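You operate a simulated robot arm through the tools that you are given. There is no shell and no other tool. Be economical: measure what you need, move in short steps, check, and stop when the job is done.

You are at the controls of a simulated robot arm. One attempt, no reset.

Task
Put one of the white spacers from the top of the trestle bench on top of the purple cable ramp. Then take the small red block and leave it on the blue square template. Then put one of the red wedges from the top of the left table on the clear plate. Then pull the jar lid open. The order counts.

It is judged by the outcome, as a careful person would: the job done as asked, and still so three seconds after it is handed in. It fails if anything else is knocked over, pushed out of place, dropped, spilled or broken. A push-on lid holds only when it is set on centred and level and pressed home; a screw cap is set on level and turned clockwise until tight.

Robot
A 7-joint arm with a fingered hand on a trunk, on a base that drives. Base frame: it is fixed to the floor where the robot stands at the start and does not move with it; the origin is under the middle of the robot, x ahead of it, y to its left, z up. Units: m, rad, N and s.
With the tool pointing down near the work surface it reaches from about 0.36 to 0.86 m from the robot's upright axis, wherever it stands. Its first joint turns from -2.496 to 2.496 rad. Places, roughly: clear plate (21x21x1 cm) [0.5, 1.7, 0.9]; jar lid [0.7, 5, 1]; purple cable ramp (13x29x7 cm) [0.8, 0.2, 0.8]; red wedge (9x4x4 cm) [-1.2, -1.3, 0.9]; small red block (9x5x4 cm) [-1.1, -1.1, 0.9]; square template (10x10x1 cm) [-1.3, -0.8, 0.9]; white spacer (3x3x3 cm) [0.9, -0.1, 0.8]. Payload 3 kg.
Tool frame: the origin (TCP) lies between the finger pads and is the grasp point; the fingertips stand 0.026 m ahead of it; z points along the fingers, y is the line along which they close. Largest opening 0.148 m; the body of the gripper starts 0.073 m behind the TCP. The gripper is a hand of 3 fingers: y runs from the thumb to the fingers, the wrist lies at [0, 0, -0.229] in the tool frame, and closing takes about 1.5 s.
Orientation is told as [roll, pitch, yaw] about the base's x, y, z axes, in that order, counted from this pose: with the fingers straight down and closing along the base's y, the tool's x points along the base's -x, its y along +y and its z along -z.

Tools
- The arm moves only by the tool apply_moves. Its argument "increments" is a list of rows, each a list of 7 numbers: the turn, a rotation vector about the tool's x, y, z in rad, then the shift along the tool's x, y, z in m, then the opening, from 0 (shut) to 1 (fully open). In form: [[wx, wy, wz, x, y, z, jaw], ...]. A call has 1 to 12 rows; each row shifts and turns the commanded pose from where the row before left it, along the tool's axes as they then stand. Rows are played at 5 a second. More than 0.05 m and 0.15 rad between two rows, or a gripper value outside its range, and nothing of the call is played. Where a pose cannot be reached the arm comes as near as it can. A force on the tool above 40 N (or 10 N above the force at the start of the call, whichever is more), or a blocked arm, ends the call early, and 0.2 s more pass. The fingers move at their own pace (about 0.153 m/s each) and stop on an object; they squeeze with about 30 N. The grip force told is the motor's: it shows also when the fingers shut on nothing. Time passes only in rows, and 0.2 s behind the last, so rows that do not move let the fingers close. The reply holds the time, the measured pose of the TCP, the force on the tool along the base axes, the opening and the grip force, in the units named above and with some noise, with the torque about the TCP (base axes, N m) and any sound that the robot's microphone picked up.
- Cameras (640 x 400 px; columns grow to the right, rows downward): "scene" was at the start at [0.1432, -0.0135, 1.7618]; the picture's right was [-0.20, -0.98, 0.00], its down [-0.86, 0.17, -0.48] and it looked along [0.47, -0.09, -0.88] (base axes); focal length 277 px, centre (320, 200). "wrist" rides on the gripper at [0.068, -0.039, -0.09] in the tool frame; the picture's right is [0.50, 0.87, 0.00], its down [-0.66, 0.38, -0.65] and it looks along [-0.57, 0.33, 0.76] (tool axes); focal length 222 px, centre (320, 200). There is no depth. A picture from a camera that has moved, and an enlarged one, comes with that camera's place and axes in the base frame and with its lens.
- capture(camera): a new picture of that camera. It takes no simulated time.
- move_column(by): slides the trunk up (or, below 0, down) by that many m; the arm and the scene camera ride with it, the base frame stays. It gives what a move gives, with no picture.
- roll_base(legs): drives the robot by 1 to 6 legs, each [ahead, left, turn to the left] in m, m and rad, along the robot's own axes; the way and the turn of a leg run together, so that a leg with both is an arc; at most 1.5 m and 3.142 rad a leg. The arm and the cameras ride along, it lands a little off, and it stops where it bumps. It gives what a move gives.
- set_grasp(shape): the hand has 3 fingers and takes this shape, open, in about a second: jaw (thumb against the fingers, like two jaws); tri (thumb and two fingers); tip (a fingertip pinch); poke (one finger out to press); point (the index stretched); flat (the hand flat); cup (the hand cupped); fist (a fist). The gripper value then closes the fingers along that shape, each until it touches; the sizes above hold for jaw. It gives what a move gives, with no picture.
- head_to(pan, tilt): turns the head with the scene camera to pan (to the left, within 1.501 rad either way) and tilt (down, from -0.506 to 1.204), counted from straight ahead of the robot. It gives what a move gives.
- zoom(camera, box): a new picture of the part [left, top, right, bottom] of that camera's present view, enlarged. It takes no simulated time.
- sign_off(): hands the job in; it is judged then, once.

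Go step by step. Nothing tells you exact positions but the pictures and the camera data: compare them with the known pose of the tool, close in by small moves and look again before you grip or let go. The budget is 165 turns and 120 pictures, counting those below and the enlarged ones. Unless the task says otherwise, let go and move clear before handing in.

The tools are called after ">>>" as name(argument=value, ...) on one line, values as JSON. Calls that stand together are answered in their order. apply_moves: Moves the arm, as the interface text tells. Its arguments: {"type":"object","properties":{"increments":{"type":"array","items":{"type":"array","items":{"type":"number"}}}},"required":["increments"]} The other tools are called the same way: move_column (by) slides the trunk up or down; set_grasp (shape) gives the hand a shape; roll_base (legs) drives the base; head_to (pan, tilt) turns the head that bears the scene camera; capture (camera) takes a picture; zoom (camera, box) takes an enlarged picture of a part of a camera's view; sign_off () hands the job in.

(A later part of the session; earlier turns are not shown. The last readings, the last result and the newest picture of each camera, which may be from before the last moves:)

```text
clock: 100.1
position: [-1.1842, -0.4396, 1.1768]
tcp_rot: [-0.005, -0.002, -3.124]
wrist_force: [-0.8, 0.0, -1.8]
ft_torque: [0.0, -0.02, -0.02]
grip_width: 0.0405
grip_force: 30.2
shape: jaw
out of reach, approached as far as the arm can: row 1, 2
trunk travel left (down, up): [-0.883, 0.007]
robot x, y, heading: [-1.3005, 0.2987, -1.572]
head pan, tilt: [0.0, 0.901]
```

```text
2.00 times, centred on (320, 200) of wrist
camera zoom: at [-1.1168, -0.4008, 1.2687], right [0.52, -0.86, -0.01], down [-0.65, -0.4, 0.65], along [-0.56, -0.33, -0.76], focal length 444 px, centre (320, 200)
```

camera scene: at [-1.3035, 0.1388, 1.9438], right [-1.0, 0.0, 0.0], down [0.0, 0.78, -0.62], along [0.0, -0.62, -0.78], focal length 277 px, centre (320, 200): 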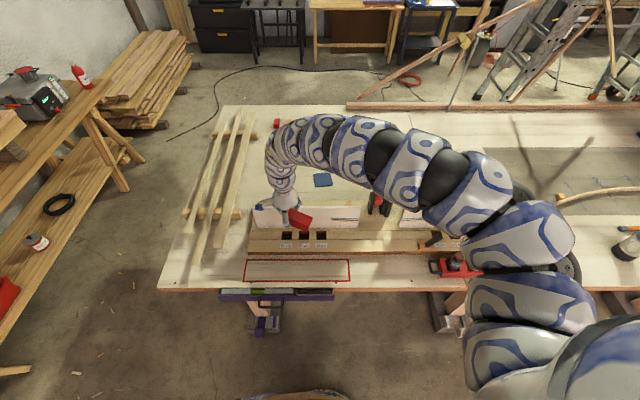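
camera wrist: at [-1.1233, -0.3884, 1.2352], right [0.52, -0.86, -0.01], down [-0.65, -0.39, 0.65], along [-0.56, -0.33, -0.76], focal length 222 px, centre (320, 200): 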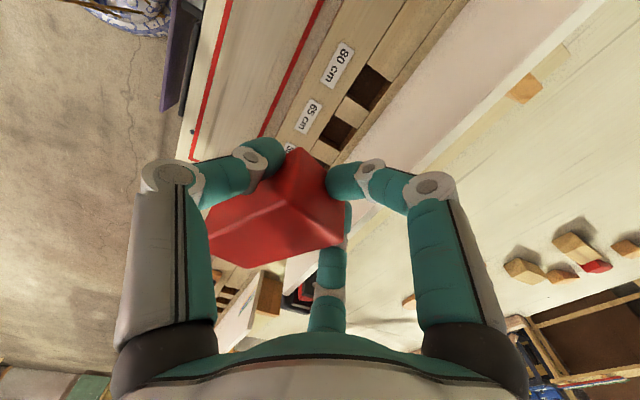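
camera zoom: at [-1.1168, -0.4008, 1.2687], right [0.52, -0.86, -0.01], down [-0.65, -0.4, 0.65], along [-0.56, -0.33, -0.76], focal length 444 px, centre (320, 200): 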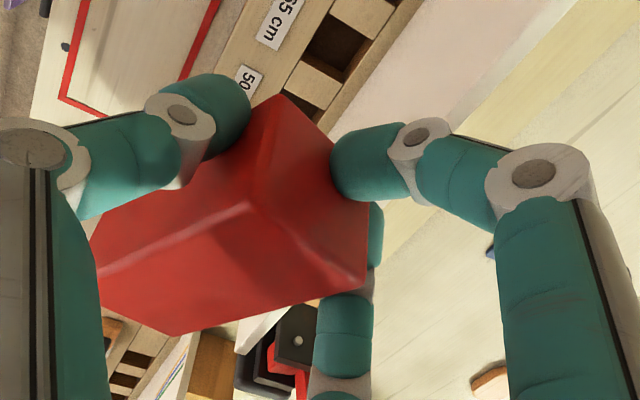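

The block droops toward its free end. I turn the hand so the free end points away from the robot, which also shortens the reach needed.

>>> apply_moves(increments=[[0, 0, -0.148, 0, 0, 0, 0], [0, 0, -0.148, 0, 0, 0, 0], [0, 0, -0.148, 0, 0, 0, 0], [0, 0, -0.148, 0, 0, 0, 0], [0, 0, -0.148, 0, 0, 0, 0], [0, 0, -0.148, 0, 0, 0, 0]])

>>> apply_moves(increments=[[0, 0, -0.148, 0, 0, 0, 0], [0, 0, -0.148, 0, 0, 0, 0], [0, 0, -0.148, 0, 0, 0, 0], [0, 0, -0.148, 0, 0, 0, 0], [0, 0, -0.148, 0, 0, 0, 0], [0, 0, -0.148, 0, 0, 0, 0]])

>>> zoom(camera="scene", box=[230, 110, 390, 210])

```text
clock: 101.5
position: [-1.1833, -0.4412, 1.177]
tcp_rot: [-0.004, 0.004, -2.233]
wrist_force: [-0.2, -0.1, -0.7]
ft_torque: [0.04, -0.06, -0.02]
grip_width: 0.0407
grip_force: 30.5
shape: jaw
trunk travel left (down, up): [-0.883, 0.007]
robot x, y, heading: [-1.3023, 0.3026, -1.575]
head pan, tilt: [0.0, 0.901]
```

```text
clock: 102.9
position: [-1.183, -0.4411, 1.1776]
tcp_rot: [0.0, 0.004, -1.345]
wrist_force: [-0.4, 0.2, -1.4]
ft_torque: [0.02, -0.03, 0.02]
grip_width: 0.0404
grip_force: 29.5
shape: jaw
trunk travel left (down, up): [-0.883, 0.007]
robot x, y, heading: [-1.2998, 0.2971, -1.576]
head pan, tilt: [0.0, 0.901]
```

```text
4.00 times, centred on (310, 160) of scene
camera zoom: at [-1.3032, 0.1412, 1.9441], right [-1.0, 0.0, 0.0], down [0.0, 0.78, -0.62], along [0.0, -0.62, -0.78], focal length 1109 px, centre (360, 360)
```

zoom: 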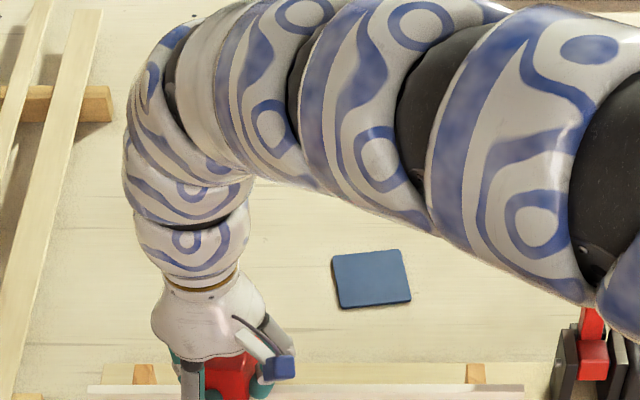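

Now drive ahead in two steps across the fence.

>>> roll_base(legs=[[0.15, 0, 0]])

>>> roll_base(legs=[[0.09, 0, 0]])

>>> capture(camera="wrist")

>>> capture(camera="scene")

```text
clock: 104.2
position: [-1.1849, -0.5924, 1.1767]
tcp_rot: [-0.001, 0.006, -1.35]
wrist_force: [-0.3, -0.9, -0.9]
ft_torque: [0.08, 0.02, 0.0]
grip_width: 0.0407
grip_force: 29.9
shape: jaw
trunk travel left (down, up): [-0.883, 0.007]
robot x, y, heading: [-1.3029, 0.146, -1.577]
head pan, tilt: [0.0, 0.901]
```

```text
clock: 105.3
position: [-1.187, -0.6844, 1.1781]
tcp_rot: [-0.001, 0.007, -1.349]
wrist_force: [-1.0, -0.3, -1.8]
ft_torque: [0.05, 0.0, 0.02]
grip_width: 0.0407
grip_force: 29.9
shape: jaw
trunk travel left (down, up): [-0.883, 0.007]
robot x, y, heading: [-1.3, 0.0573, -1.576]
head pan, tilt: [0.0, 0.901]
```

```text
51 pictures are left
camera wrist: at [-1.239, -0.6277, 1.2684], right [0.74, 0.68, 0.0], down [0.51, -0.56, 0.65], along [0.44, -0.48, -0.76], focal length 222 px, centre (320, 200)
```

wrist: 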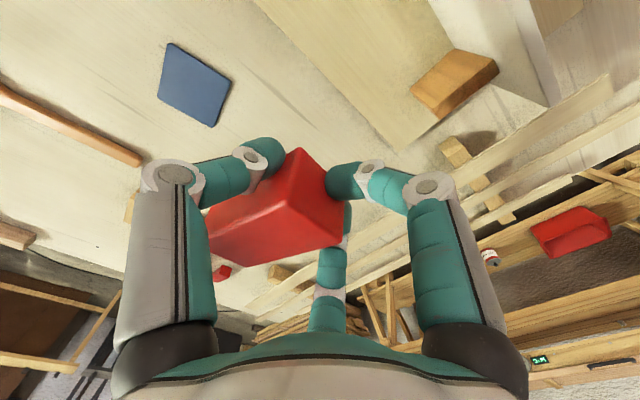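

```text
50 pictures are left
camera scene: at [-1.305, -0.1027, 1.9439], right [-1.0, 0.01, 0.0], down [0.01, 0.78, -0.62], along [0.0, -0.62, -0.78], focal length 277 px, centre (320, 200)
```

scene: 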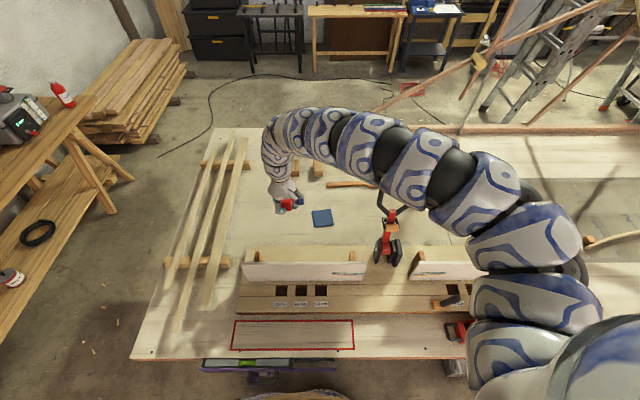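

Clear. Zoom on the held block to see its pose relative to the hand.

>>> zoom(camera="scene", box=[250, 165, 346, 225])

```text
6.67 times, centred on (298, 195) of scene
camera zoom: at [-1.305, -0.1027, 1.9439], right [-1.0, 0.01, 0.0], down [0.01, 0.78, -0.62], along [0.0, -0.62, -0.78], focal length 1848 px, centre (467, 233)
```

zoom: 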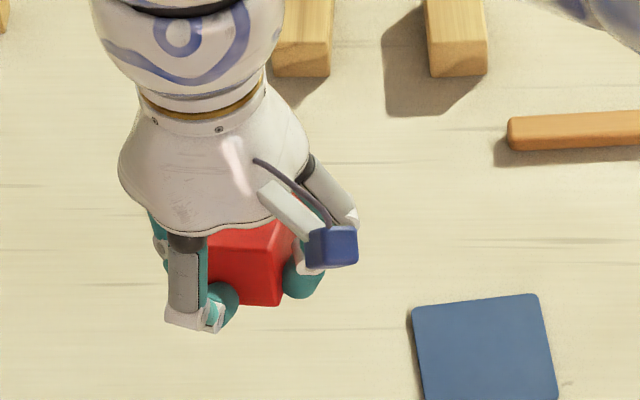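

The block's free end now points away from the robot. I go 2 cm ahead, lower the trunk, and move the hand over the template.

>>> roll_base(legs=[[0.02, 0, 0]])

>>> move_column(by=-0.06)

>>> apply_moves(increments=[[0, 0, 0, -0.0175, -0.0363, 0, 0], [0, 0, 0, -0.0175, -0.0363, 0, 0], [0, 0, 0, -0.0175, -0.0363, 0, 0], [0, 0, 0, -0.0175, -0.0363, 0, 0]])

>>> capture(camera="scene")

>>> capture(camera="wrist")

```text
clock: 106.1
position: [-1.1851, -0.7046, 1.1766]
tcp_rot: [0.0, 0.007, -1.352]
wrist_force: [0.4, -0.5, 0.0]
ft_torque: [0.07, 0.0, 0.02]
grip_width: 0.0406
grip_force: 30.0
shape: jaw
trunk travel left (down, up): [-0.883, 0.007]
robot x, y, heading: [-1.3045, 0.0373, -1.583]
head pan, tilt: [0.0, 0.901]
```

```text
clock: 107.1
position: [-1.1875, -0.7024, 1.1171]
tcp_rot: [0.0, 0.006, -1.351]
wrist_force: [-0.2, -0.9, -1.6]
ft_torque: [0.06, -0.02, -0.01]
grip_width: 0.0406
grip_force: 30.1
shape: jaw
trunk travel left (down, up): [-0.823, 0.067]
robot x, y, heading: [-1.3049, 0.0324, -1.577]
head pan, tilt: [0.0, 0.901]
```

```text
clock: 108.1
position: [-1.3139, -0.805, 1.1185]
tcp_rot: [0.0, 0.004, -1.349]
wrist_force: [-0.2, 0.5, -1.5]
ft_torque: [0.06, 0.03, 0.03]
grip_width: 0.0403
grip_force: 30.3
shape: jaw
trunk travel left (down, up): [-0.823, 0.067]
robot x, y, heading: [-1.3001, 0.0367, -1.579]
head pan, tilt: [0.0, 0.901]
```

```text
48 pictures are left
camera scene: at [-1.3057, -0.1213, 1.884], right [-1.0, 0.01, 0.0], down [0.01, 0.78, -0.62], along [0.0, -0.62, -0.78], focal length 277 px, centre (320, 200)
```

scene: 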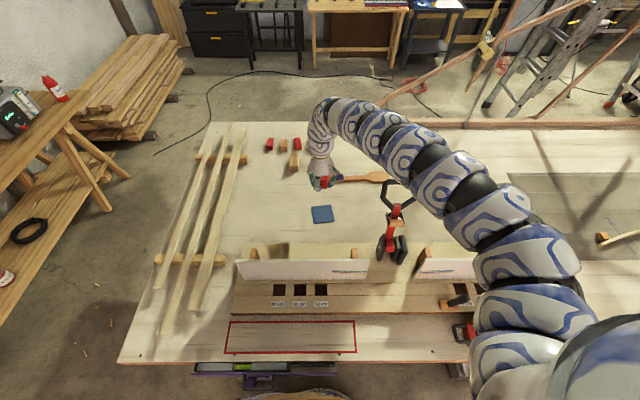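

```text
47 pictures are left
camera wrist: at [-1.3658, -0.7472, 1.2097], right [0.74, 0.68, 0.0], down [0.51, -0.56, 0.65], along [0.44, -0.48, -0.76], focal length 222 px, centre (320, 200)
```

wrist: 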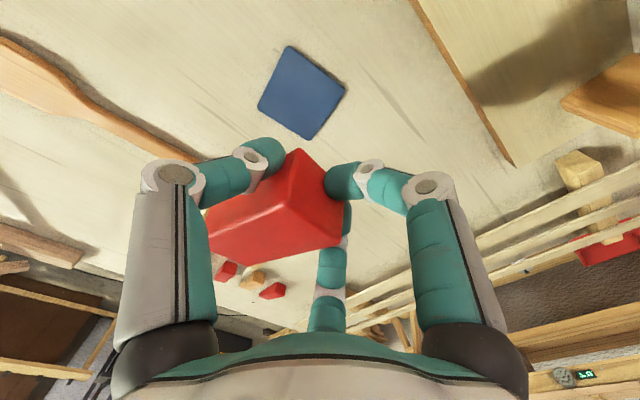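

The tall clamp (top ≈ (-1.51, -0.66, 1.30)) is near the forearm. I zoom to judge clearance before lowering.

>>> zoom(camera="scene", box=[300, 90, 524, 230])

```text
2.86 times, centred on (412, 160) of scene
camera zoom: at [-1.3057, -0.1213, 1.884], right [-1.0, 0.01, 0.0], down [0.01, 0.78, -0.62], along [0.0, -0.62, -0.78], focal length 792 px, centre (57, 314)
```

zoom: 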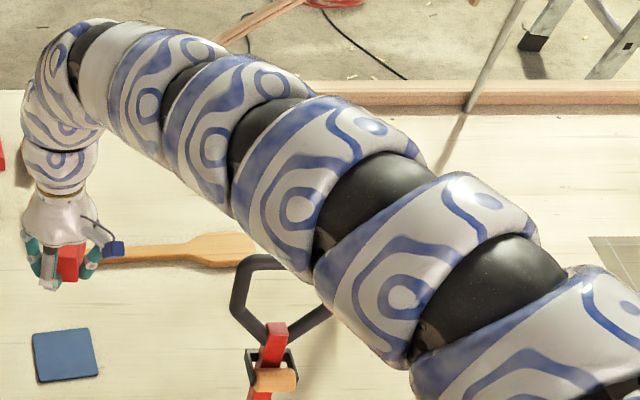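

The forearm bulges over the clamp. I raise the trunk again and straighten the arm at height by reaching a bit farther, then check.

>>> move_column(by=0.066)

>>> apply_moves(increments=[[0, 0, 0, -0.029, -0.007, 0, 0], [0, 0, 0, -0.029, -0.007, 0.02, 0]])

>>> zoom(camera="scene", box=[280, 80, 560, 255])

```text
clock: 109.2
position: [-1.313, -0.8032, 1.1849]
tcp_rot: [0.0, 0.005, -1.35]
wrist_force: [-0.3, -0.4, -1.1]
ft_torque: [0.01, 0.0, -0.02]
grip_width: 0.0403
grip_force: 29.9
shape: jaw
trunk travel left (down, up): [-0.889, 0.001]
robot x, y, heading: [-1.3072, 0.0361, -1.577]
head pan, tilt: [0.0, 0.901]
```

```text
clock: 109.8
position: [-1.3174, -0.8631, 1.1639]
tcp_rot: [0.001, 0.006, -1.354]
wrist_force: [-0.9, -1.0, -1.8]
ft_torque: [0.05, -0.04, 0.02]
grip_width: 0.0401
grip_force: 30.2
shape: jaw
trunk travel left (down, up): [-0.889, 0.001]
robot x, y, heading: [-1.3015, 0.0324, -1.582]
head pan, tilt: [0.0, 0.901]
```

```text
2.29 times, centred on (420, 168) of scene
camera zoom: at [-1.3052, -0.1219, 1.9499], right [-1.0, 0.01, 0.0], down [0.01, 0.78, -0.62], along [-0.01, -0.62, -0.78], focal length 634 px, centre (91, 274)
```

zoom: 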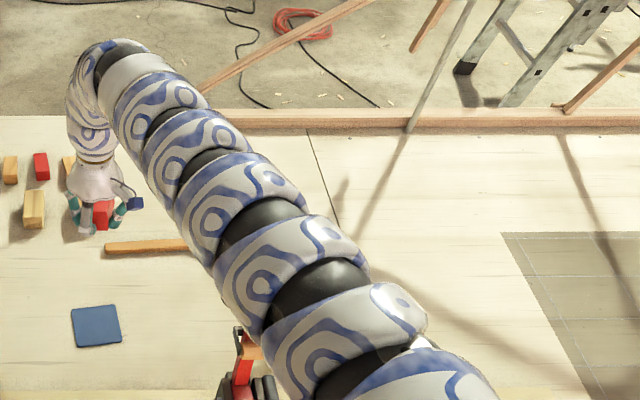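

The arm passes just left of the clamp in plan. For extra margin I strafe the base 10 cm left and bring the hand back over the template.

>>> roll_base(legs=[[0, 0.1, 0]])

>>> apply_moves(increments=[[0, 0, 0, 0.008, -0.033, 0, 0], [0, 0, 0, 0.008, -0.033, 0, 0], [0, 0, 0, 0.008, -0.033, 0, 0]])

>>> zoom(camera="scene", box=[280, 80, 560, 255])

```text
clock: 110.9
position: [-1.2128, -0.8632, 1.1655]
tcp_rot: [0.0, 0.006, -1.353]
wrist_force: [0.2, 0.3, 0.2]
ft_torque: [0.03, 0.0, -0.04]
grip_width: 0.04
grip_force: 29.8
shape: jaw
trunk travel left (down, up): [-0.889, 0.001]
robot x, y, heading: [-1.2007, 0.0347, -1.585]
head pan, tilt: [0.0, 0.901]
```

```text
clock: 111.7
position: [-1.3158, -0.8601, 1.1637]
tcp_rot: [0.001, 0.005, -1.351]
wrist_force: [-0.8, 0.1, 0.0]
ft_torque: [0.01, -0.06, 0.03]
grip_width: 0.04
grip_force: 30.0
shape: jaw
trunk travel left (down, up): [-0.889, 0.001]
robot x, y, heading: [-1.2014, 0.0348, -1.582]
head pan, tilt: [0.0, 0.901]
```

```text
2.29 times, centred on (420, 168) of scene
camera zoom: at [-1.2041, -0.1217, 1.95], right [-1.0, 0.01, 0.0], down [0.01, 0.78, -0.62], along [0.0, -0.62, -0.78], focal length 634 px, centre (91, 274)
```

zoom: 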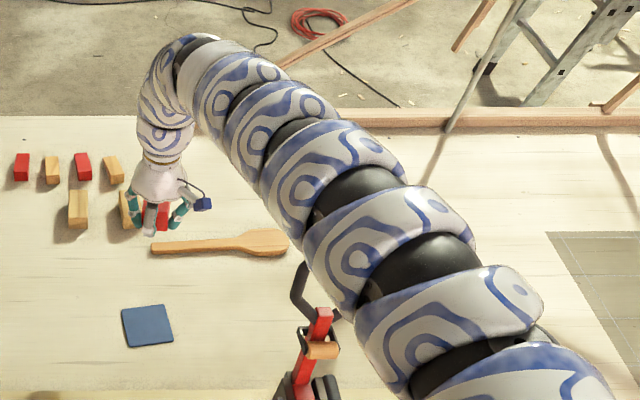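

Estimates say the forearm is ~0.15 m above the clamp now and moves left as it straightens. I lower part way and check the picture.

>>> apply_moves(increments=[[0, 0, 0, 0, 0, 0.035, 0], [0, 0, 0, 0, 0, 0.035, 0]])

>>> zoom(camera="scene", box=[280, 80, 560, 255])

```text
clock: 112.3
position: [-1.3162, -0.8617, 1.0947]
tcp_rot: [0.0, 0.006, -1.355]
wrist_force: [-0.2, 0.5, -0.8]
ft_torque: [0.06, -0.01, 0.01]
grip_width: 0.0399
grip_force: 30.3
shape: jaw
trunk travel left (down, up): [-0.889, 0.001]
robot x, y, heading: [-1.2004, 0.0334, -1.584]
head pan, tilt: [0.0, 0.901]
```

```text
2.29 times, centred on (420, 168) of scene
camera zoom: at [-1.2015, -0.122, 1.95], right [-1.0, 0.01, 0.0], down [0.01, 0.78, -0.62], along [-0.01, -0.62, -0.78], focal length 634 px, centre (91, 274)
```

zoom: 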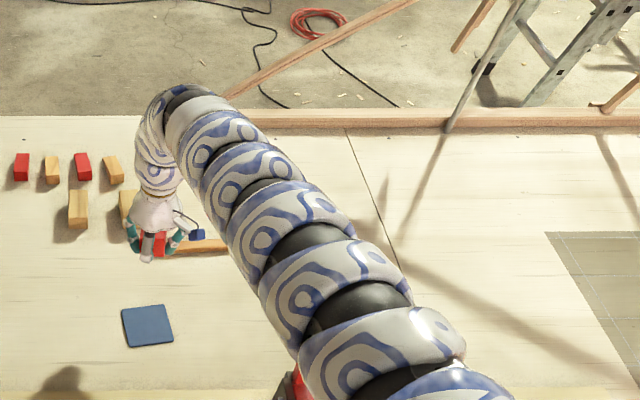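

The arm moves left as it straightens, no contact. Continue lowering.

>>> apply_moves(increments=[[0, 0, 0, 0.01, 0, 0.035, 0], [0, 0, 0, 0.015, 0, 0.03, 0]])

>>> zoom(camera="scene", box=[280, 80, 560, 255])

```text
clock: 112.9
position: [-1.3205, -0.8372, 1.0305]
tcp_rot: [-0.001, 0.003, -1.353]
wrist_force: [-0.5, 1.1, -0.9]
ft_torque: [0.01, -0.01, 0.0]
grip_width: 0.04
grip_force: 29.7
shape: jaw
trunk travel left (down, up): [-0.889, 0.001]
robot x, y, heading: [-1.2019, 0.0348, -1.576]
head pan, tilt: [0.0, 0.901]
```

```text
2.29 times, centred on (420, 168) of scene
camera zoom: at [-1.2031, -0.1215, 1.9501], right [-1.0, 0.01, 0.0], down [0.01, 0.78, -0.62], along [-0.01, -0.62, -0.78], focal length 634 px, centre (91, 274)
```

zoom: 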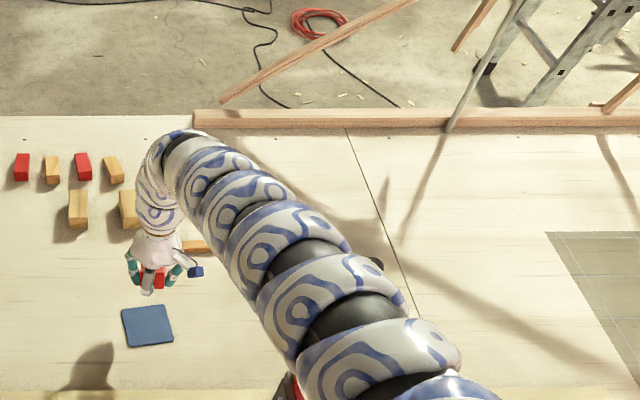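

Still clear laterally by my estimate (~5 cm). Continue lowering slowly, with force watch.

>>> apply_moves(increments=[[0, 0, 0, 0.008, 0, 0.03, 0], [0, 0, 0, 0.008, 0.003, 0.03, 0]])

>>> capture(camera="scene")

>>> capture(camera="wrist")

```text
clock: 113.5
position: [-1.321, -0.8171, 0.9693]
tcp_rot: [0.001, 0.008, -1.352]
wrist_force: [-0.5, -0.2, -2.3]
ft_torque: [0.04, -0.03, 0.01]
grip_width: 0.0401
grip_force: 30.0
shape: jaw
trunk travel left (down, up): [-0.889, 0.001]
robot x, y, heading: [-1.2025, 0.0378, -1.578]
head pan, tilt: [0.0, 0.901]
```

```text
41 pictures are left
camera scene: at [-1.202, -0.1217, 1.9501], right [-1.0, 0.01, 0.0], down [0.01, 0.78, -0.62], along [-0.01, -0.62, -0.78], focal length 277 px, centre (320, 200)
```

scene: 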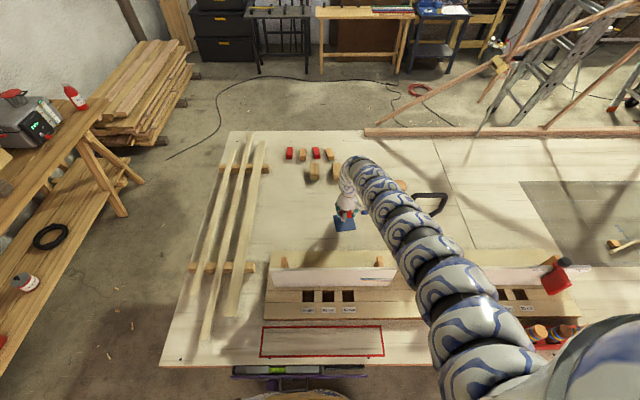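

```text
40 pictures are left
camera wrist: at [-1.3741, -0.761, 1.0612], right [0.74, 0.68, 0.0], down [0.51, -0.56, 0.65], along [0.44, -0.48, -0.76], focal length 222 px, centre (320, 200)
```

wrist: 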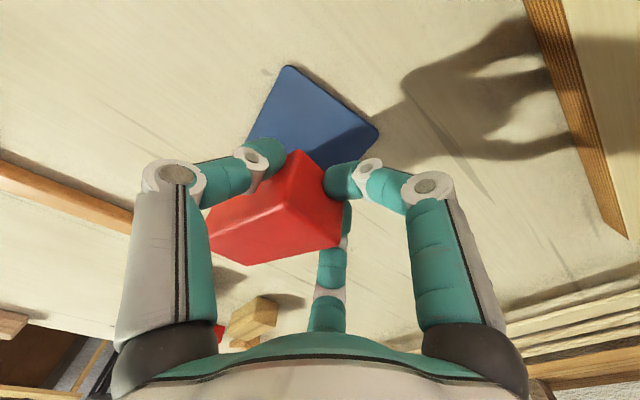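

No contact with the clamp; the template centre is ≈(-1.322, -0.827). I shift back 2 cm and lower in small steps until the block's free end touches.

>>> apply_moves(increments=[[0, 0, 0, 0.0195, 0.004, 0.01, 0], [0, 0, 0, 0, 0, 0.01, 0], [0, 0, 0, 0, 0, 0.008, 0]])

>>> zoom(camera="scene", box=[310, 180, 390, 230])

```text
clock: 114.3
position: [-1.3222, -0.7974, 0.942]
tcp_rot: [0.0, 0.007, -1.352]
wrist_force: [0.5, -0.6, -0.7]
ft_torque: [0.03, -0.02, 0.0]
grip_width: 0.0402
grip_force: 29.9
shape: jaw
trunk travel left (down, up): [-0.889, 0.001]
robot x, y, heading: [-1.1996, 0.0367, -1.576]
head pan, tilt: [0.0, 0.901]
```

```text
8.00 times, centred on (350, 205) of scene
camera zoom: at [-1.2028, -0.1216, 1.9501], right [-1.0, 0.01, 0.0], down [0.01, 0.78, -0.62], along [-0.01, -0.62, -0.78], focal length 2218 px, centre (80, 160)
```

zoom: 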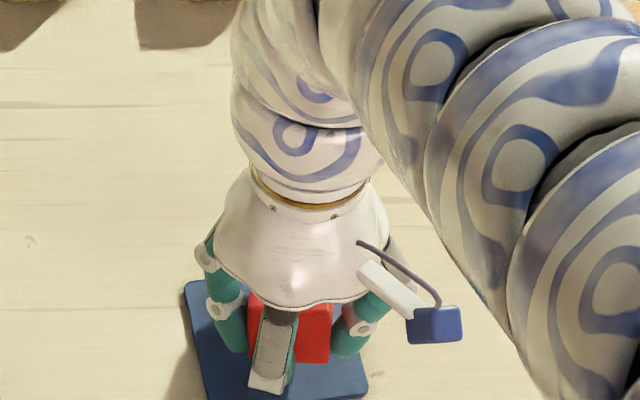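

Over the template. Continue down until contact.

>>> apply_moves(increments=[[0, 0, 0, 0, 0, 0.006, 0], [0, 0, 0, 0, 0, 0.006, 0], [0, 0, 0, 0, 0, 0.006, 0], [0, 0, 0, 0, 0, 0.005, 0]])

>>> capture(camera="wrist")

```text
clock: 115.3
position: [-1.3221, -0.7974, 0.922]
tcp_rot: [0.0, 0.005, -1.352]
wrist_force: [-0.8, -0.8, 1.0]
ft_torque: [-0.11, 0.0, -0.03]
grip_width: 0.0398
grip_force: 29.4
shape: jaw
trunk travel left (down, up): [-0.889, 0.001]
robot x, y, heading: [-1.2017, 0.0396, -1.574]
head pan, tilt: [0.0, 0.901]
```

```text
38 pictures are left
camera wrist: at [-1.3751, -0.7399, 1.0122], right [0.74, 0.68, 0.0], down [0.51, -0.56, 0.65], along [0.44, -0.48, -0.76], focal length 222 px, centre (320, 200)
```

wrist: 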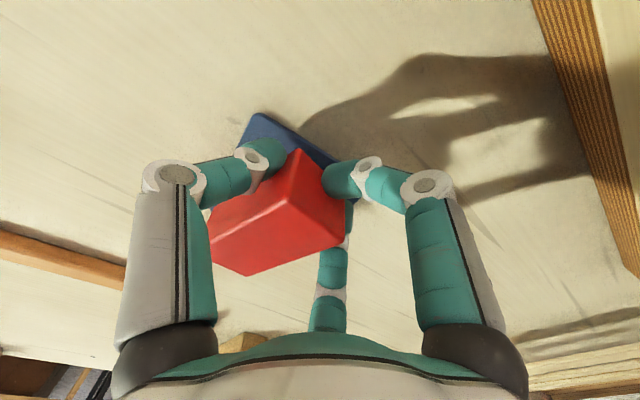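

>>> apply_moves(increments=[[0, 0, 0, 0, 0, 0.004, 0], [0, 0, 0, 0, 0, 0.004, 0]])

```text
clock: 115.9
position: [-1.3217, -0.7943, 0.9183]
tcp_rot: [0.001, 0.005, -1.351]
wrist_force: [0.7, -0.1, 1.0]
ft_torque: [-0.13, 0.01, -0.02]
grip_width: 0.0401
grip_force: 30.0
shape: jaw
out of reach, approached as far as the arm can: row 1
trunk travel left (down, up): [-0.889, 0.001]
robot x, y, heading: [-1.1964, 0.0353, -1.573]
head pan, tilt: [0.0, 0.901]
```

At the arm's reach limit; I use the trunk for the last millimetres.

>>> move_column(by=-0.008)

>>> move_column(by=-0.006)

>>> capture(camera="wrist")

```text
clock: 116.5
position: [-1.322, -0.7956, 0.9103]
tcp_rot: [0.001, 0.005, -1.353]
wrist_force: [-0.7, 1.5, 9.4]
ft_torque: [-0.24, 0.25, -0.06]
grip_width: 0.0404
grip_force: 30.1
shape: jaw
trunk travel left (down, up): [-0.881, 0.009]
robot x, y, heading: [-1.2016, 0.0353, -1.579]
head pan, tilt: [0.0, 0.901]
```

```text
clock: 117.1
position: [-1.3232, -0.7978, 0.9082]
tcp_rot: [-0.001, -0.002, -1.353]
wrist_force: [-1.2, 3.9, 24.5]
ft_torque: [-0.22, 0.82, -0.11]
grip_width: 0.0417
grip_force: 30.0
shape: jaw
trunk travel left (down, up): [-0.875, 0.015]
robot x, y, heading: [-1.2018, 0.0373, -1.578]
head pan, tilt: [0.0, 0.901]
stopped: the force on the tool passed its limit at 41 N (the readings are from after the stop); the commanded pose is now the measured one
```

```text
37 pictures are left
camera wrist: at [-1.3755, -0.7407, 1.0005], right [0.74, 0.68, 0.0], down [0.51, -0.56, 0.65], along [0.44, -0.48, -0.76], focal length 222 px, centre (320, 200)
```

wrist: 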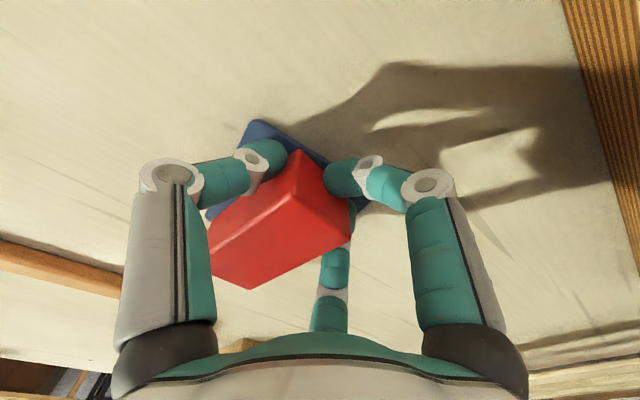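

The block is pressed down; fingertips are near template level. Release slowly.

>>> apply_moves(increments=[[0, 0, 0, 0, 0, -0.002, 0.2], [0, 0, 0, 0, 0, 0, 0.35], [0, 0, 0, 0, 0, 0, 0.45], [0, 0, 0, 0, 0, 0, 0.5], [0, 0, 0, 0, 0, 0, 0.5], [0, 0, 0, 0, 0, 0, 0.5]])

>>> capture(camera="wrist")

```text
clock: 118.5
position: [-1.3227, -0.7961, 0.9108]
tcp_rot: [-0.002, 0.002, -1.354]
wrist_force: [1.6, 2.5, 17.9]
ft_torque: [-0.19, 0.18, -0.03]
grip_width: 0.069
grip_force: 0.0
shape: jaw
trunk travel left (down, up): [-0.875, 0.015]
robot x, y, heading: [-1.2019, 0.035, -1.583]
head pan, tilt: [0.0, 0.901]
```

```text
36 pictures are left
camera wrist: at [-1.3755, -0.7393, 1.001], right [0.74, 0.68, 0.0], down [0.51, -0.56, 0.65], along [0.44, -0.48, -0.76], focal length 222 px, centre (320, 200)
```

wrist: 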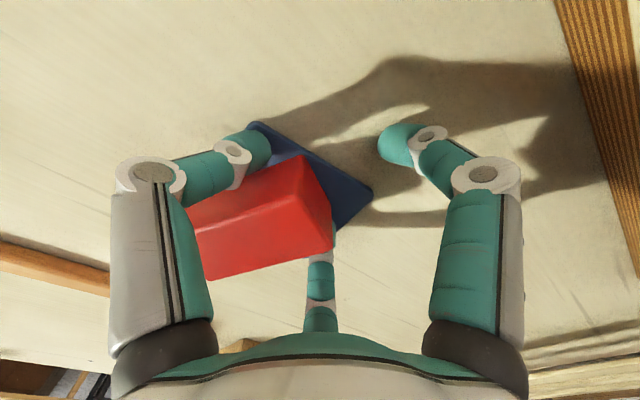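

A finger still presses on the surface; lift straight up and look.

>>> apply_moves(increments=[[0, 0, 0, 0, 0, -0.008, 0.5], [0, 0, 0, 0, 0, -0.02, 0.5], [0, 0, 0, 0, 0, -0.04, 0.5], [0, 0, 0, 0, 0, -0.05, 0.5]])

>>> capture(camera="wrist")

>>> zoom(camera="scene", box=[310, 180, 390, 230])

```text
clock: 119.5
position: [-1.3229, -0.7954, 1.0254]
tcp_rot: [-0.001, 0.002, -1.354]
wrist_force: [1.0, 0.0, -0.2]
ft_torque: [0.0, 0.0, -0.03]
grip_width: 0.0737
grip_force: 0.0
shape: jaw
trunk travel left (down, up): [-0.875, 0.015]
robot x, y, heading: [-1.2022, 0.0325, -1.58]
head pan, tilt: [0.0, 0.901]
```

```text
35 pictures are left
camera wrist: at [-1.3758, -0.739, 1.1162], right [0.74, 0.68, 0.0], down [0.51, -0.56, 0.65], along [0.44, -0.48, -0.76], focal length 222 px, centre (320, 200)
```

wrist: 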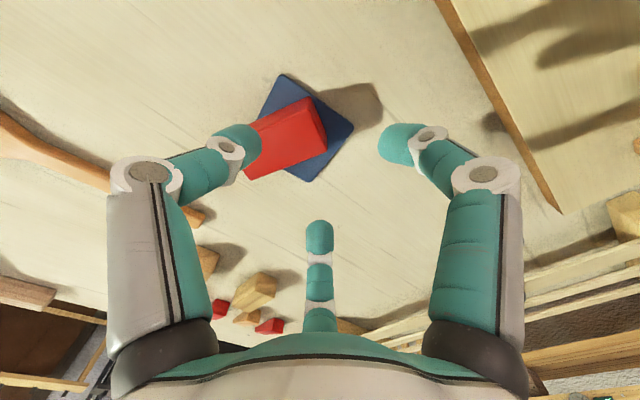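

```text
8.00 times, centred on (350, 205) of scene
camera zoom: at [-1.2024, -0.1204, 1.9366], right [-1.0, 0.01, 0.0], down [0.01, 0.78, -0.62], along [-0.01, -0.62, -0.78], focal length 2218 px, centre (80, 160)
```

zoom: 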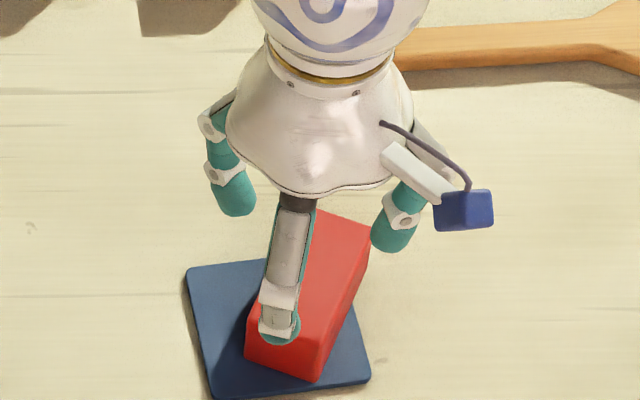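

The red block lies flat on the template. I retreat along the same verified path: outward, then up.

>>> apply_moves(increments=[[0, 0, 0, -0.035, -0.005, -0.01, 0.5], [0, 0, 0, -0.025, -0.005, -0.04, 0.5], [0, 0, 0, 0, 0, -0.04, 0.5], [0, 0, 0, 0, 0, -0.04, 0.5]])

>>> move_column(by=0.014)

>>> zoom(camera="scene", box=[290, 100, 530, 250])

```text
clock: 120.5
position: [-1.3195, -0.8588, 1.1557]
tcp_rot: [-0.001, 0.001, -1.352]
wrist_force: [0.1, -0.3, 0.4]
ft_torque: [-0.01, 0.03, 0.04]
grip_width: 0.0736
grip_force: 0.0
shape: jaw
trunk travel left (down, up): [-0.875, 0.015]
robot x, y, heading: [-1.2005, 0.0315, -1.578]
head pan, tilt: [0.0, 0.901]
```

```text
clock: 121.1
position: [-1.3212, -0.8611, 1.1684]
tcp_rot: [-0.002, 0.002, -1.352]
wrist_force: [-0.3, -0.1, 0.3]
ft_torque: [-0.03, 0.0, 0.0]
grip_width: 0.0735
grip_force: 0.0
shape: jaw
trunk travel left (down, up): [-0.889, 0.001]
robot x, y, heading: [-1.1984, 0.0339, -1.58]
head pan, tilt: [0.0, 0.901]
```

```text
2.67 times, centred on (410, 175) of scene
camera zoom: at [-1.2028, -0.1222, 1.9504], right [-1.0, 0.01, 0.0], down [0.01, 0.78, -0.62], along [-0.01, -0.62, -0.78], focal length 739 px, centre (80, 267)
```

zoom: 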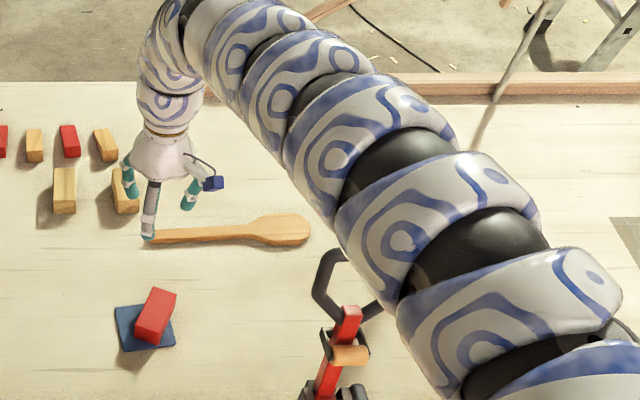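

Both the block and clamp look right. I back out, then go around to the table end for the wedge.

>>> roll_base(legs=[[-0.45, 0, 0]])

>>> roll_base(legs=[[0, 0.97, 0]])

>>> roll_base(legs=[[1.5, 0, 0], [0.12, 0, 0]])

>>> roll_base(legs=[[0, 0, -1.56]])

>>> apply_moves(increments=[[0, 0, 0.15, 0, 0, 0.02, 0.5], [0, 0, 0.15, 0, 0, 0.02, 0.5], [0, 0, 0.15, 0, 0, 0.02, 0.5], [0, 0, 0.15, 0, 0, 0, 0.5], [0, 0, 0.15, 0, 0, 0, 0.5], [0, 0, 0.15, 0, 0, 0, 0.5], [0, 0, 0.15, 0, 0, 0, 0.5], [0, 0, 0.15, 0, 0, 0, 0.5], [0, 0, 0.15, 0, 0, 0, 0.5], [0, 0, 0.15, 0, 0, 0, 0.5], [0, 0, 0.15, 0, 0, 0, 0.5], [0, 0, 0.15, 0, 0, 0, 0.5]])

>>> capture(camera="wrist")

>>> capture(camera="scene")

```text
clock: 123.8
position: [-1.3185, -0.4129, 1.1699]
tcp_rot: [-0.001, -0.001, -1.355]
wrist_force: [0.4, 0.1, -0.2]
ft_torque: [0.01, -0.03, 0.02]
grip_width: 0.0737
grip_force: 0.2
shape: jaw
trunk travel left (down, up): [-0.889, 0.001]
robot x, y, heading: [-1.1941, 0.4781, -1.583]
head pan, tilt: [0.0, 0.901]
```

```text
clock: 128.9
position: [-0.3356, -0.4233, 1.1689]
tcp_rot: [-0.001, 0.002, -1.352]
wrist_force: [0.9, -0.7, -0.2]
ft_torque: [-0.01, 0.02, 0.01]
grip_width: 0.0736
grip_force: 0.0
shape: jaw
trunk travel left (down, up): [-0.889, 0.001]
robot x, y, heading: [-0.2166, 0.4745, -1.577]
head pan, tilt: [0.0, 0.901]
```

```text
clock: 137.1
position: [-0.3623, -2.0184, 1.1675]
tcp_rot: [-0.001, 0.003, -1.359]
wrist_force: [-0.2, -0.9, -0.1]
ft_torque: [0.03, 0.0, 0.01]
grip_width: 0.0733
grip_force: 0.0
shape: jaw
trunk travel left (down, up): [-0.889, 0.001]
robot x, y, heading: [-0.2367, -1.1247, -1.589]
head pan, tilt: [0.0, 0.901]
```

```text
clock: 141.3
position: [-1.13, -1.0051, 1.1689]
tcp_rot: [0.0, 0.002, -2.924]
wrist_force: [0.1, 0.0, 0.2]
ft_torque: [-0.01, 0.0, 0.02]
grip_width: 0.0737
grip_force: 0.0
shape: jaw
trunk travel left (down, up): [-0.889, 0.001]
robot x, y, heading: [-0.2359, -1.1226, 3.131]
head pan, tilt: [0.0, 0.901]
```

```text
clock: 143.9
position: [-1.131, -1.0043, 1.11]
tcp_rot: [-0.002, -0.001, 1.556]
wrist_force: [-0.2, 0.2, -0.6]
ft_torque: [-0.01, 0.02, 0.0]
grip_width: 0.0735
grip_force: 0.2
shape: jaw
trunk travel left (down, up): [-0.889, 0.001]
robot x, y, heading: [-0.238, -1.1209, 3.129]
head pan, tilt: [0.0, 0.901]
```

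```text
32 pictures are left
camera wrist: at [-1.0926, -1.0716, 1.1999], right [-0.87, -0.49, 0.0], down [-0.37, 0.66, 0.65], along [-0.32, 0.57, -0.76], focal length 222 px, centre (320, 200)
```

wrist: 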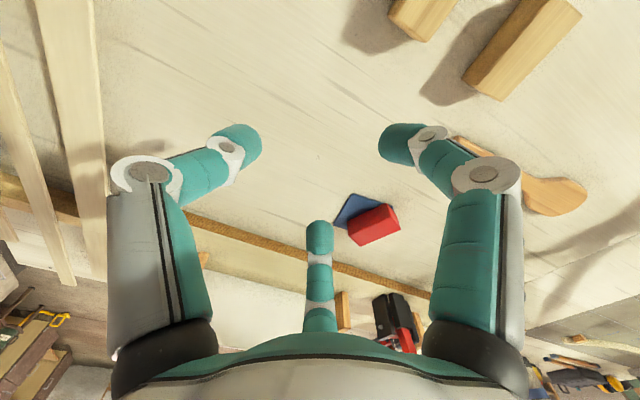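

```text
31 pictures are left
camera scene: at [-0.3926, -1.1234, 1.9504], right [0.01, 1.0, 0.0], down [0.78, -0.01, -0.62], along [-0.62, 0.01, -0.78], focal length 277 px, centre (320, 200)
```

scene: 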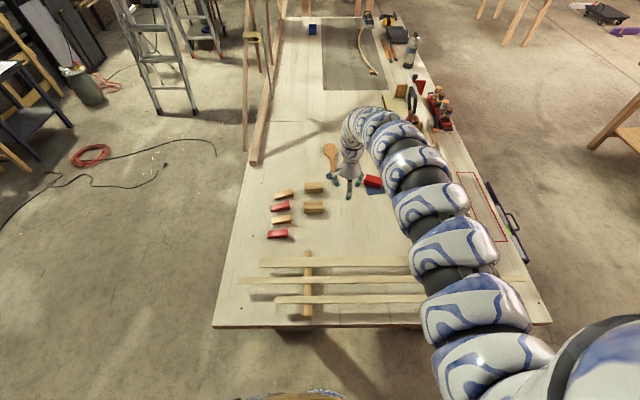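

The nearest red wedge is at ≈(-1.046, -1.30). I go 6 cm ahead and move the hand above it.

>>> roll_base(legs=[[0.06, 0, 0]])

>>> apply_moves(increments=[[0, 0, 0, 0.0406, -0.0213, 0.01, 0.5], [0, 0, 0, 0.0406, -0.0213, 0.01, 0.5], [0, 0, 0, 0.0406, -0.0213, 0.01, 0.5], [0, 0, 0, 0.0406, -0.0213, 0.01, 0.5], [0, 0, 0, 0.0406, -0.0213, 0.01, 0.5], [0, 0, 0, 0.0406, -0.0213, 0.01, 0.5], [0, 0, 0, 0.0406, -0.0213, 0.02, 0.5]])

>>> capture(camera="wrist")

```text
clock: 144.8
position: [-1.1939, -1.0039, 1.1076]
tcp_rot: [-0.002, 0.0, 1.561]
wrist_force: [0.1, 0.4, 0.5]
ft_torque: [-0.04, -0.02, -0.03]
grip_width: 0.0738
grip_force: 0.0
shape: jaw
trunk travel left (down, up): [-0.889, 0.001]
robot x, y, heading: [-0.298, -1.1227, 3.137]
head pan, tilt: [0.0, 0.901]
```

```text
clock: 146.4
position: [-1.0455, -1.291, 1.0282]
tcp_rot: [-0.001, -0.003, 1.559]
wrist_force: [0.4, 0.2, 0.6]
ft_torque: [0.01, -0.01, -0.01]
grip_width: 0.0739
grip_force: 0.0
shape: jaw
trunk travel left (down, up): [-0.889, 0.001]
robot x, y, heading: [-0.2989, -1.1238, 3.136]
head pan, tilt: [0.0, 0.901]
```

```text
30 pictures are left
camera wrist: at [-1.0073, -1.3589, 1.1194], right [-0.87, -0.49, 0.0], down [-0.37, 0.66, 0.66], along [-0.32, 0.57, -0.76], focal length 222 px, centre (320, 200)
```

wrist: 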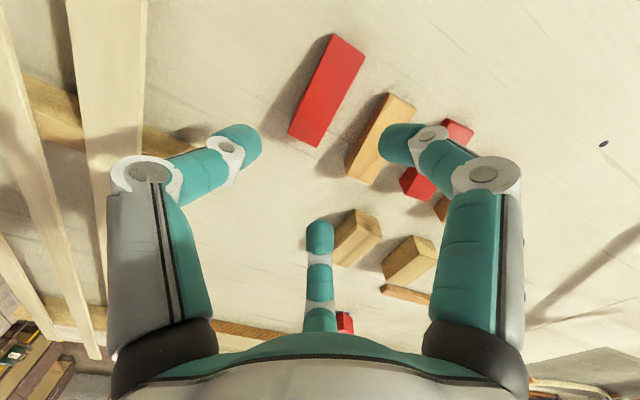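

Wedge centre (-1.042, -1.304), thick end toward +y; the next wedge is close, so I narrow the opening and descend partway.

>>> apply_moves(increments=[[0, 0, 0, 0.006, -0.0035, 0.03, 0.43], [0, 0, 0, 0, 0, 0.04, 0.43], [0, 0, 0, 0, 0, 0.02, 0.43]])

>>> capture(camera="wrist")

```text
clock: 147.2
position: [-1.0416, -1.2952, 0.9398]
tcp_rot: [-0.001, -0.002, 1.56]
wrist_force: [-0.8, 0.1, 0.4]
ft_torque: [0.03, 0.0, -0.01]
grip_width: 0.0642
grip_force: 0.2
shape: jaw
trunk travel left (down, up): [-0.889, 0.001]
robot x, y, heading: [-0.2987, -1.1227, 3.125]
head pan, tilt: [0.0, 0.901]
```

```text
29 pictures are left
camera wrist: at [-1.0032, -1.3636, 1.0313], right [-0.87, -0.49, 0.0], down [-0.37, 0.66, 0.66], along [-0.32, 0.57, -0.76], focal length 222 px, centre (320, 200)
```

wrist: 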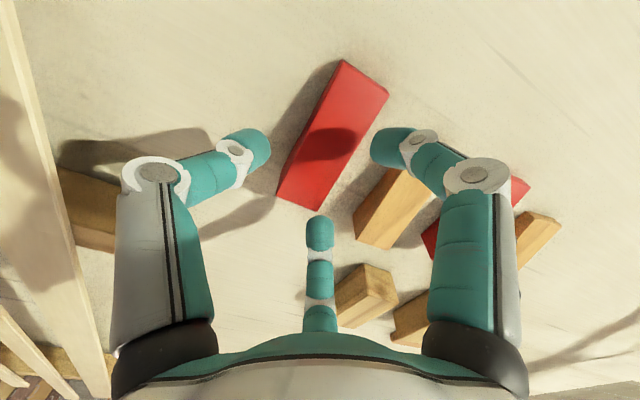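

Aligned in x. Descend to tips just above table and close.

>>> apply_moves(increments=[[0, 0, 0, 0, 0, 0.015, 0.43], [0, 0, 0, 0, 0, 0.009, 0.43]])

>>> capture(camera="wrist")

```text
clock: 147.8
position: [-1.0357, -1.2919, 0.9229]
tcp_rot: [0.002, 0.0, 1.559]
wrist_force: [-1.0, -1.9, 15.2]
ft_torque: [-0.59, 0.31, 0.03]
grip_width: 0.0646
grip_force: 0.1
shape: jaw
out of reach, approached as far as the arm can: row 1, 2
trunk travel left (down, up): [-0.889, 0.001]
robot x, y, heading: [-0.2983, -1.1223, 3.131]
head pan, tilt: [0.0, 0.901]
```

```text
28 pictures are left
camera wrist: at [-0.9976, -1.3603, 1.0127], right [-0.87, -0.49, 0.0], down [-0.37, 0.66, 0.65], along [-0.32, 0.57, -0.76], focal length 222 px, centre (320, 200)
```

wrist: 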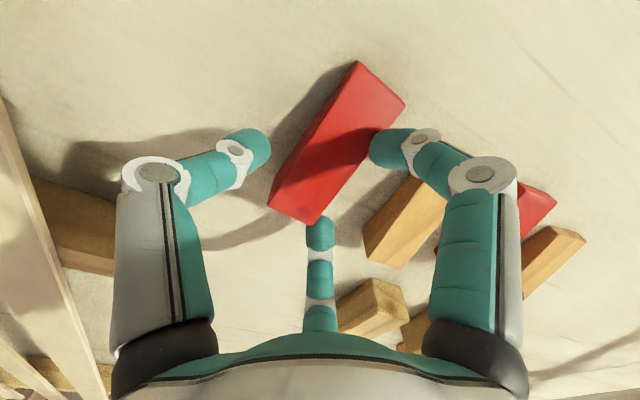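

The arm hit its reach limit and drifted so a finger touches the wedge. I go up, drive 4 cm ahead, lower the trunk a bit, and realign.

>>> apply_moves(increments=[[0, 0, 0, 0, 0, -0.03, 0.43], [0, 0, 0, 0, 0, -0.04, 0.43]])

>>> roll_base(legs=[[0.04, -0.08, 0]])

>>> move_column(by=-0.04)

```text
clock: 148.4
position: [-1.0366, -1.2915, 0.9897]
tcp_rot: [-0.001, -0.001, 1.558]
wrist_force: [0.7, -0.1, 0.6]
ft_torque: [0.01, -0.02, 0.0]
grip_width: 0.064
grip_force: 0.0
shape: jaw
trunk travel left (down, up): [-0.889, 0.001]
robot x, y, heading: [-0.2956, -1.1196, 3.133]
head pan, tilt: [0.0, 0.901]
```

```text
clock: 149.5
position: [-1.0765, -1.21, 0.9895]
tcp_rot: [-0.001, 0.001, 1.561]
wrist_force: [0.5, 0.3, 0.7]
ft_torque: [-0.01, 0.01, 0.02]
grip_width: 0.0638
grip_force: 0.1
shape: jaw
trunk travel left (down, up): [-0.889, 0.001]
robot x, y, heading: [-0.3374, -1.0419, 3.133]
head pan, tilt: [0.0, 0.901]
```

```text
clock: 150.4
position: [-1.0764, -1.2103, 0.9498]
tcp_rot: [0.001, -0.002, 1.561]
wrist_force: [0.3, 0.1, 0.0]
ft_torque: [0.01, 0.01, -0.03]
grip_width: 0.0637
grip_force: 0.2
shape: jaw
trunk travel left (down, up): [-0.849, 0.041]
robot x, y, heading: [-0.3373, -1.0446, 3.132]
head pan, tilt: [0.0, 0.901]
```

I strafed the wrong way (harmlessly). Raise slightly and correct to the left.

>>> apply_moves(increments=[[0, 0, 0, 0, 0, -0.03, 0.43]])

>>> roll_base(legs=[[0, 0.14, 0]])

```text
clock: 150.8
position: [-1.0749, -1.2131, 0.9787]
tcp_rot: [0.0, -0.002, 1.561]
wrist_force: [0.7, 0.8, 0.1]
ft_torque: [-0.02, 0.02, -0.01]
grip_width: 0.0635
grip_force: 0.0
shape: jaw
trunk travel left (down, up): [-0.849, 0.041]
robot x, y, heading: [-0.339, -1.043, 3.131]
head pan, tilt: [0.0, 0.901]
```

```text
clock: 152.1
position: [-1.0765, -1.3564, 0.9787]
tcp_rot: [-0.001, -0.005, 1.564]
wrist_force: [-0.7, -0.5, -0.2]
ft_torque: [0.0, 0.02, 0.0]
grip_width: 0.0639
grip_force: 0.0
shape: jaw
trunk travel left (down, up): [-0.849, 0.041]
robot x, y, heading: [-0.3368, -1.1821, 3.131]
head pan, tilt: [0.0, 0.901]
```

>>> apply_moves(increments=[[0, 0, 0, -0.03, -0.017, 0, 0.43], [0, 0, 0, -0.029, -0.0175, 0, 0.43], [0, 0, 0, 0, 0, 0.035, 0.43]])

>>> capture(camera="wrist")

```text
clock: 152.9
position: [-1.0411, -1.2967, 0.9424]
tcp_rot: [-0.003, -0.002, 1.566]
wrist_force: [-0.3, 0.6, 0.1]
ft_torque: [0.02, -0.01, -0.01]
grip_width: 0.0636
grip_force: 0.1
shape: jaw
trunk travel left (down, up): [-0.849, 0.041]
robot x, y, heading: [-0.3354, -1.1874, 3.137]
head pan, tilt: [0.0, 0.901]
```

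```text
27 pictures are left
camera wrist: at [-1.0023, -1.3652, 1.0331], right [-0.87, -0.49, 0.0], down [-0.38, 0.66, 0.65], along [-0.32, 0.57, -0.76], focal length 222 px, centre (320, 200)
```

wrist: 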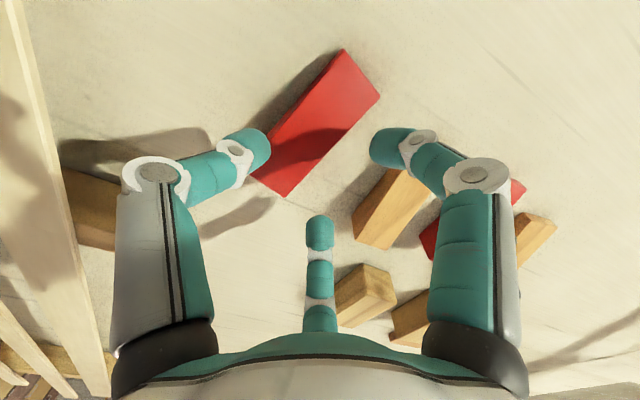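

The earlier touch turned the wedge about 11° and shifted it; centre is now (-1.027, -1.309). I turn the hand to match and realign.

>>> apply_moves(increments=[[0, 0, 0, 0.003, -0.016, 0, 0.43], [0, 0, 0.1, 0, 0, 0, 0.43], [0, 0, 0.09, 0, 0, 0, 0.43]])

>>> capture(camera="wrist")

```text
clock: 153.7
position: [-1.0252, -1.2984, 0.9436]
tcp_rot: [0.0, -0.001, 1.374]
wrist_force: [-0.1, 0.2, 0.1]
ft_torque: [0.0, 0.01, 0.04]
grip_width: 0.0635
grip_force: 0.1
shape: jaw
trunk travel left (down, up): [-0.849, 0.041]
robot x, y, heading: [-0.3375, -1.1837, 3.132]
head pan, tilt: [0.0, 0.901]
```

```text
26 pictures are left
camera wrist: at [-1.0, -1.3734, 1.0341], right [-0.95, -0.32, 0.0], down [-0.24, 0.72, 0.65], along [-0.21, 0.62, -0.76], focal length 222 px, centre (320, 200)
```

wrist: 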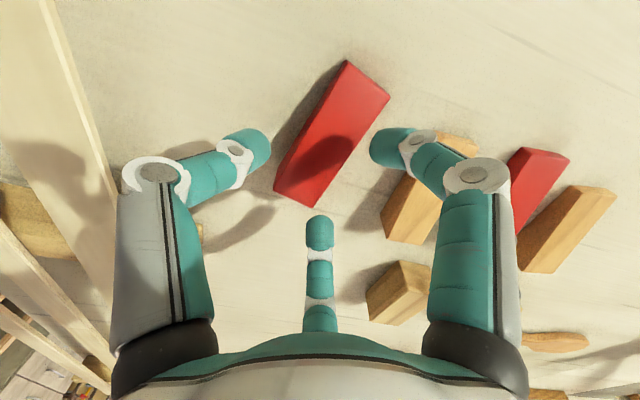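

Now well aligned. Descend 2.5 cm and check the pose before closing.

>>> apply_moves(increments=[[0, 0, 0, 0, 0, 0.015, 0.43], [0, 0, 0, 0, 0, 0.012, 0.43]])

>>> capture(camera="wrist")

```text
clock: 154.3
position: [-1.0261, -1.3005, 0.9208]
tcp_rot: [0.004, 0.001, 1.373]
wrist_force: [-2.8, -1.9, 24.1]
ft_torque: [-0.79, 0.68, -0.02]
grip_width: 0.0647
grip_force: 0.1
shape: jaw
trunk travel left (down, up): [-0.849, 0.041]
robot x, y, heading: [-0.3378, -1.184, 3.136]
head pan, tilt: [0.0, 0.901]
```

```text
25 pictures are left
camera wrist: at [-1.0003, -1.3745, 1.0104], right [-0.95, -0.32, 0.0], down [-0.24, 0.72, 0.65], along [-0.21, 0.62, -0.76], focal length 222 px, centre (320, 200)
```

wrist: 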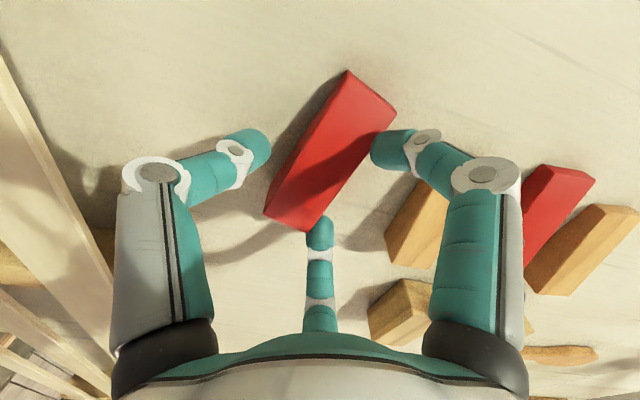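

The right finger rests on the wedge's edge; the hand needs ~1 cm toward -x. Lift, shift, open slightly more, descend.

>>> apply_moves(increments=[[0, 0, 0, 0, 0, -0.025, 0.43], [0, 0, 0, 0, 0.009, 0, 0.5], [0, 0, 0, 0, 0, 0.015, 0.5], [0, 0, 0, 0, 0, 0.012, 0.5]])

>>> capture(camera="wrist")

```text
clock: 155.3
position: [-1.0321, -1.2981, 0.9136]
tcp_rot: [-0.002, -0.003, 1.374]
wrist_force: [-0.8, 0.3, -0.2]
ft_torque: [0.01, 0.02, -0.01]
grip_width: 0.0734
grip_force: 0.0
shape: jaw
trunk travel left (down, up): [-0.849, 0.041]
robot x, y, heading: [-0.3375, -1.1823, 3.132]
head pan, tilt: [0.0, 0.901]
```

```text
24 pictures are left
camera wrist: at [-1.0083, -1.3714, 1.0044], right [-0.95, -0.32, 0.0], down [-0.24, 0.72, 0.65], along [-0.21, 0.62, -0.76], focal length 222 px, centre (320, 200)
```

wrist: 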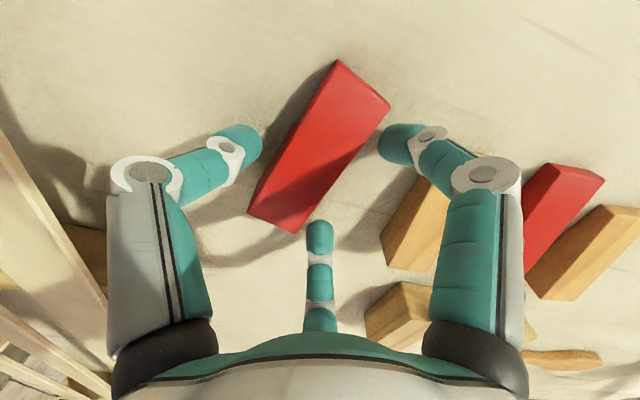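

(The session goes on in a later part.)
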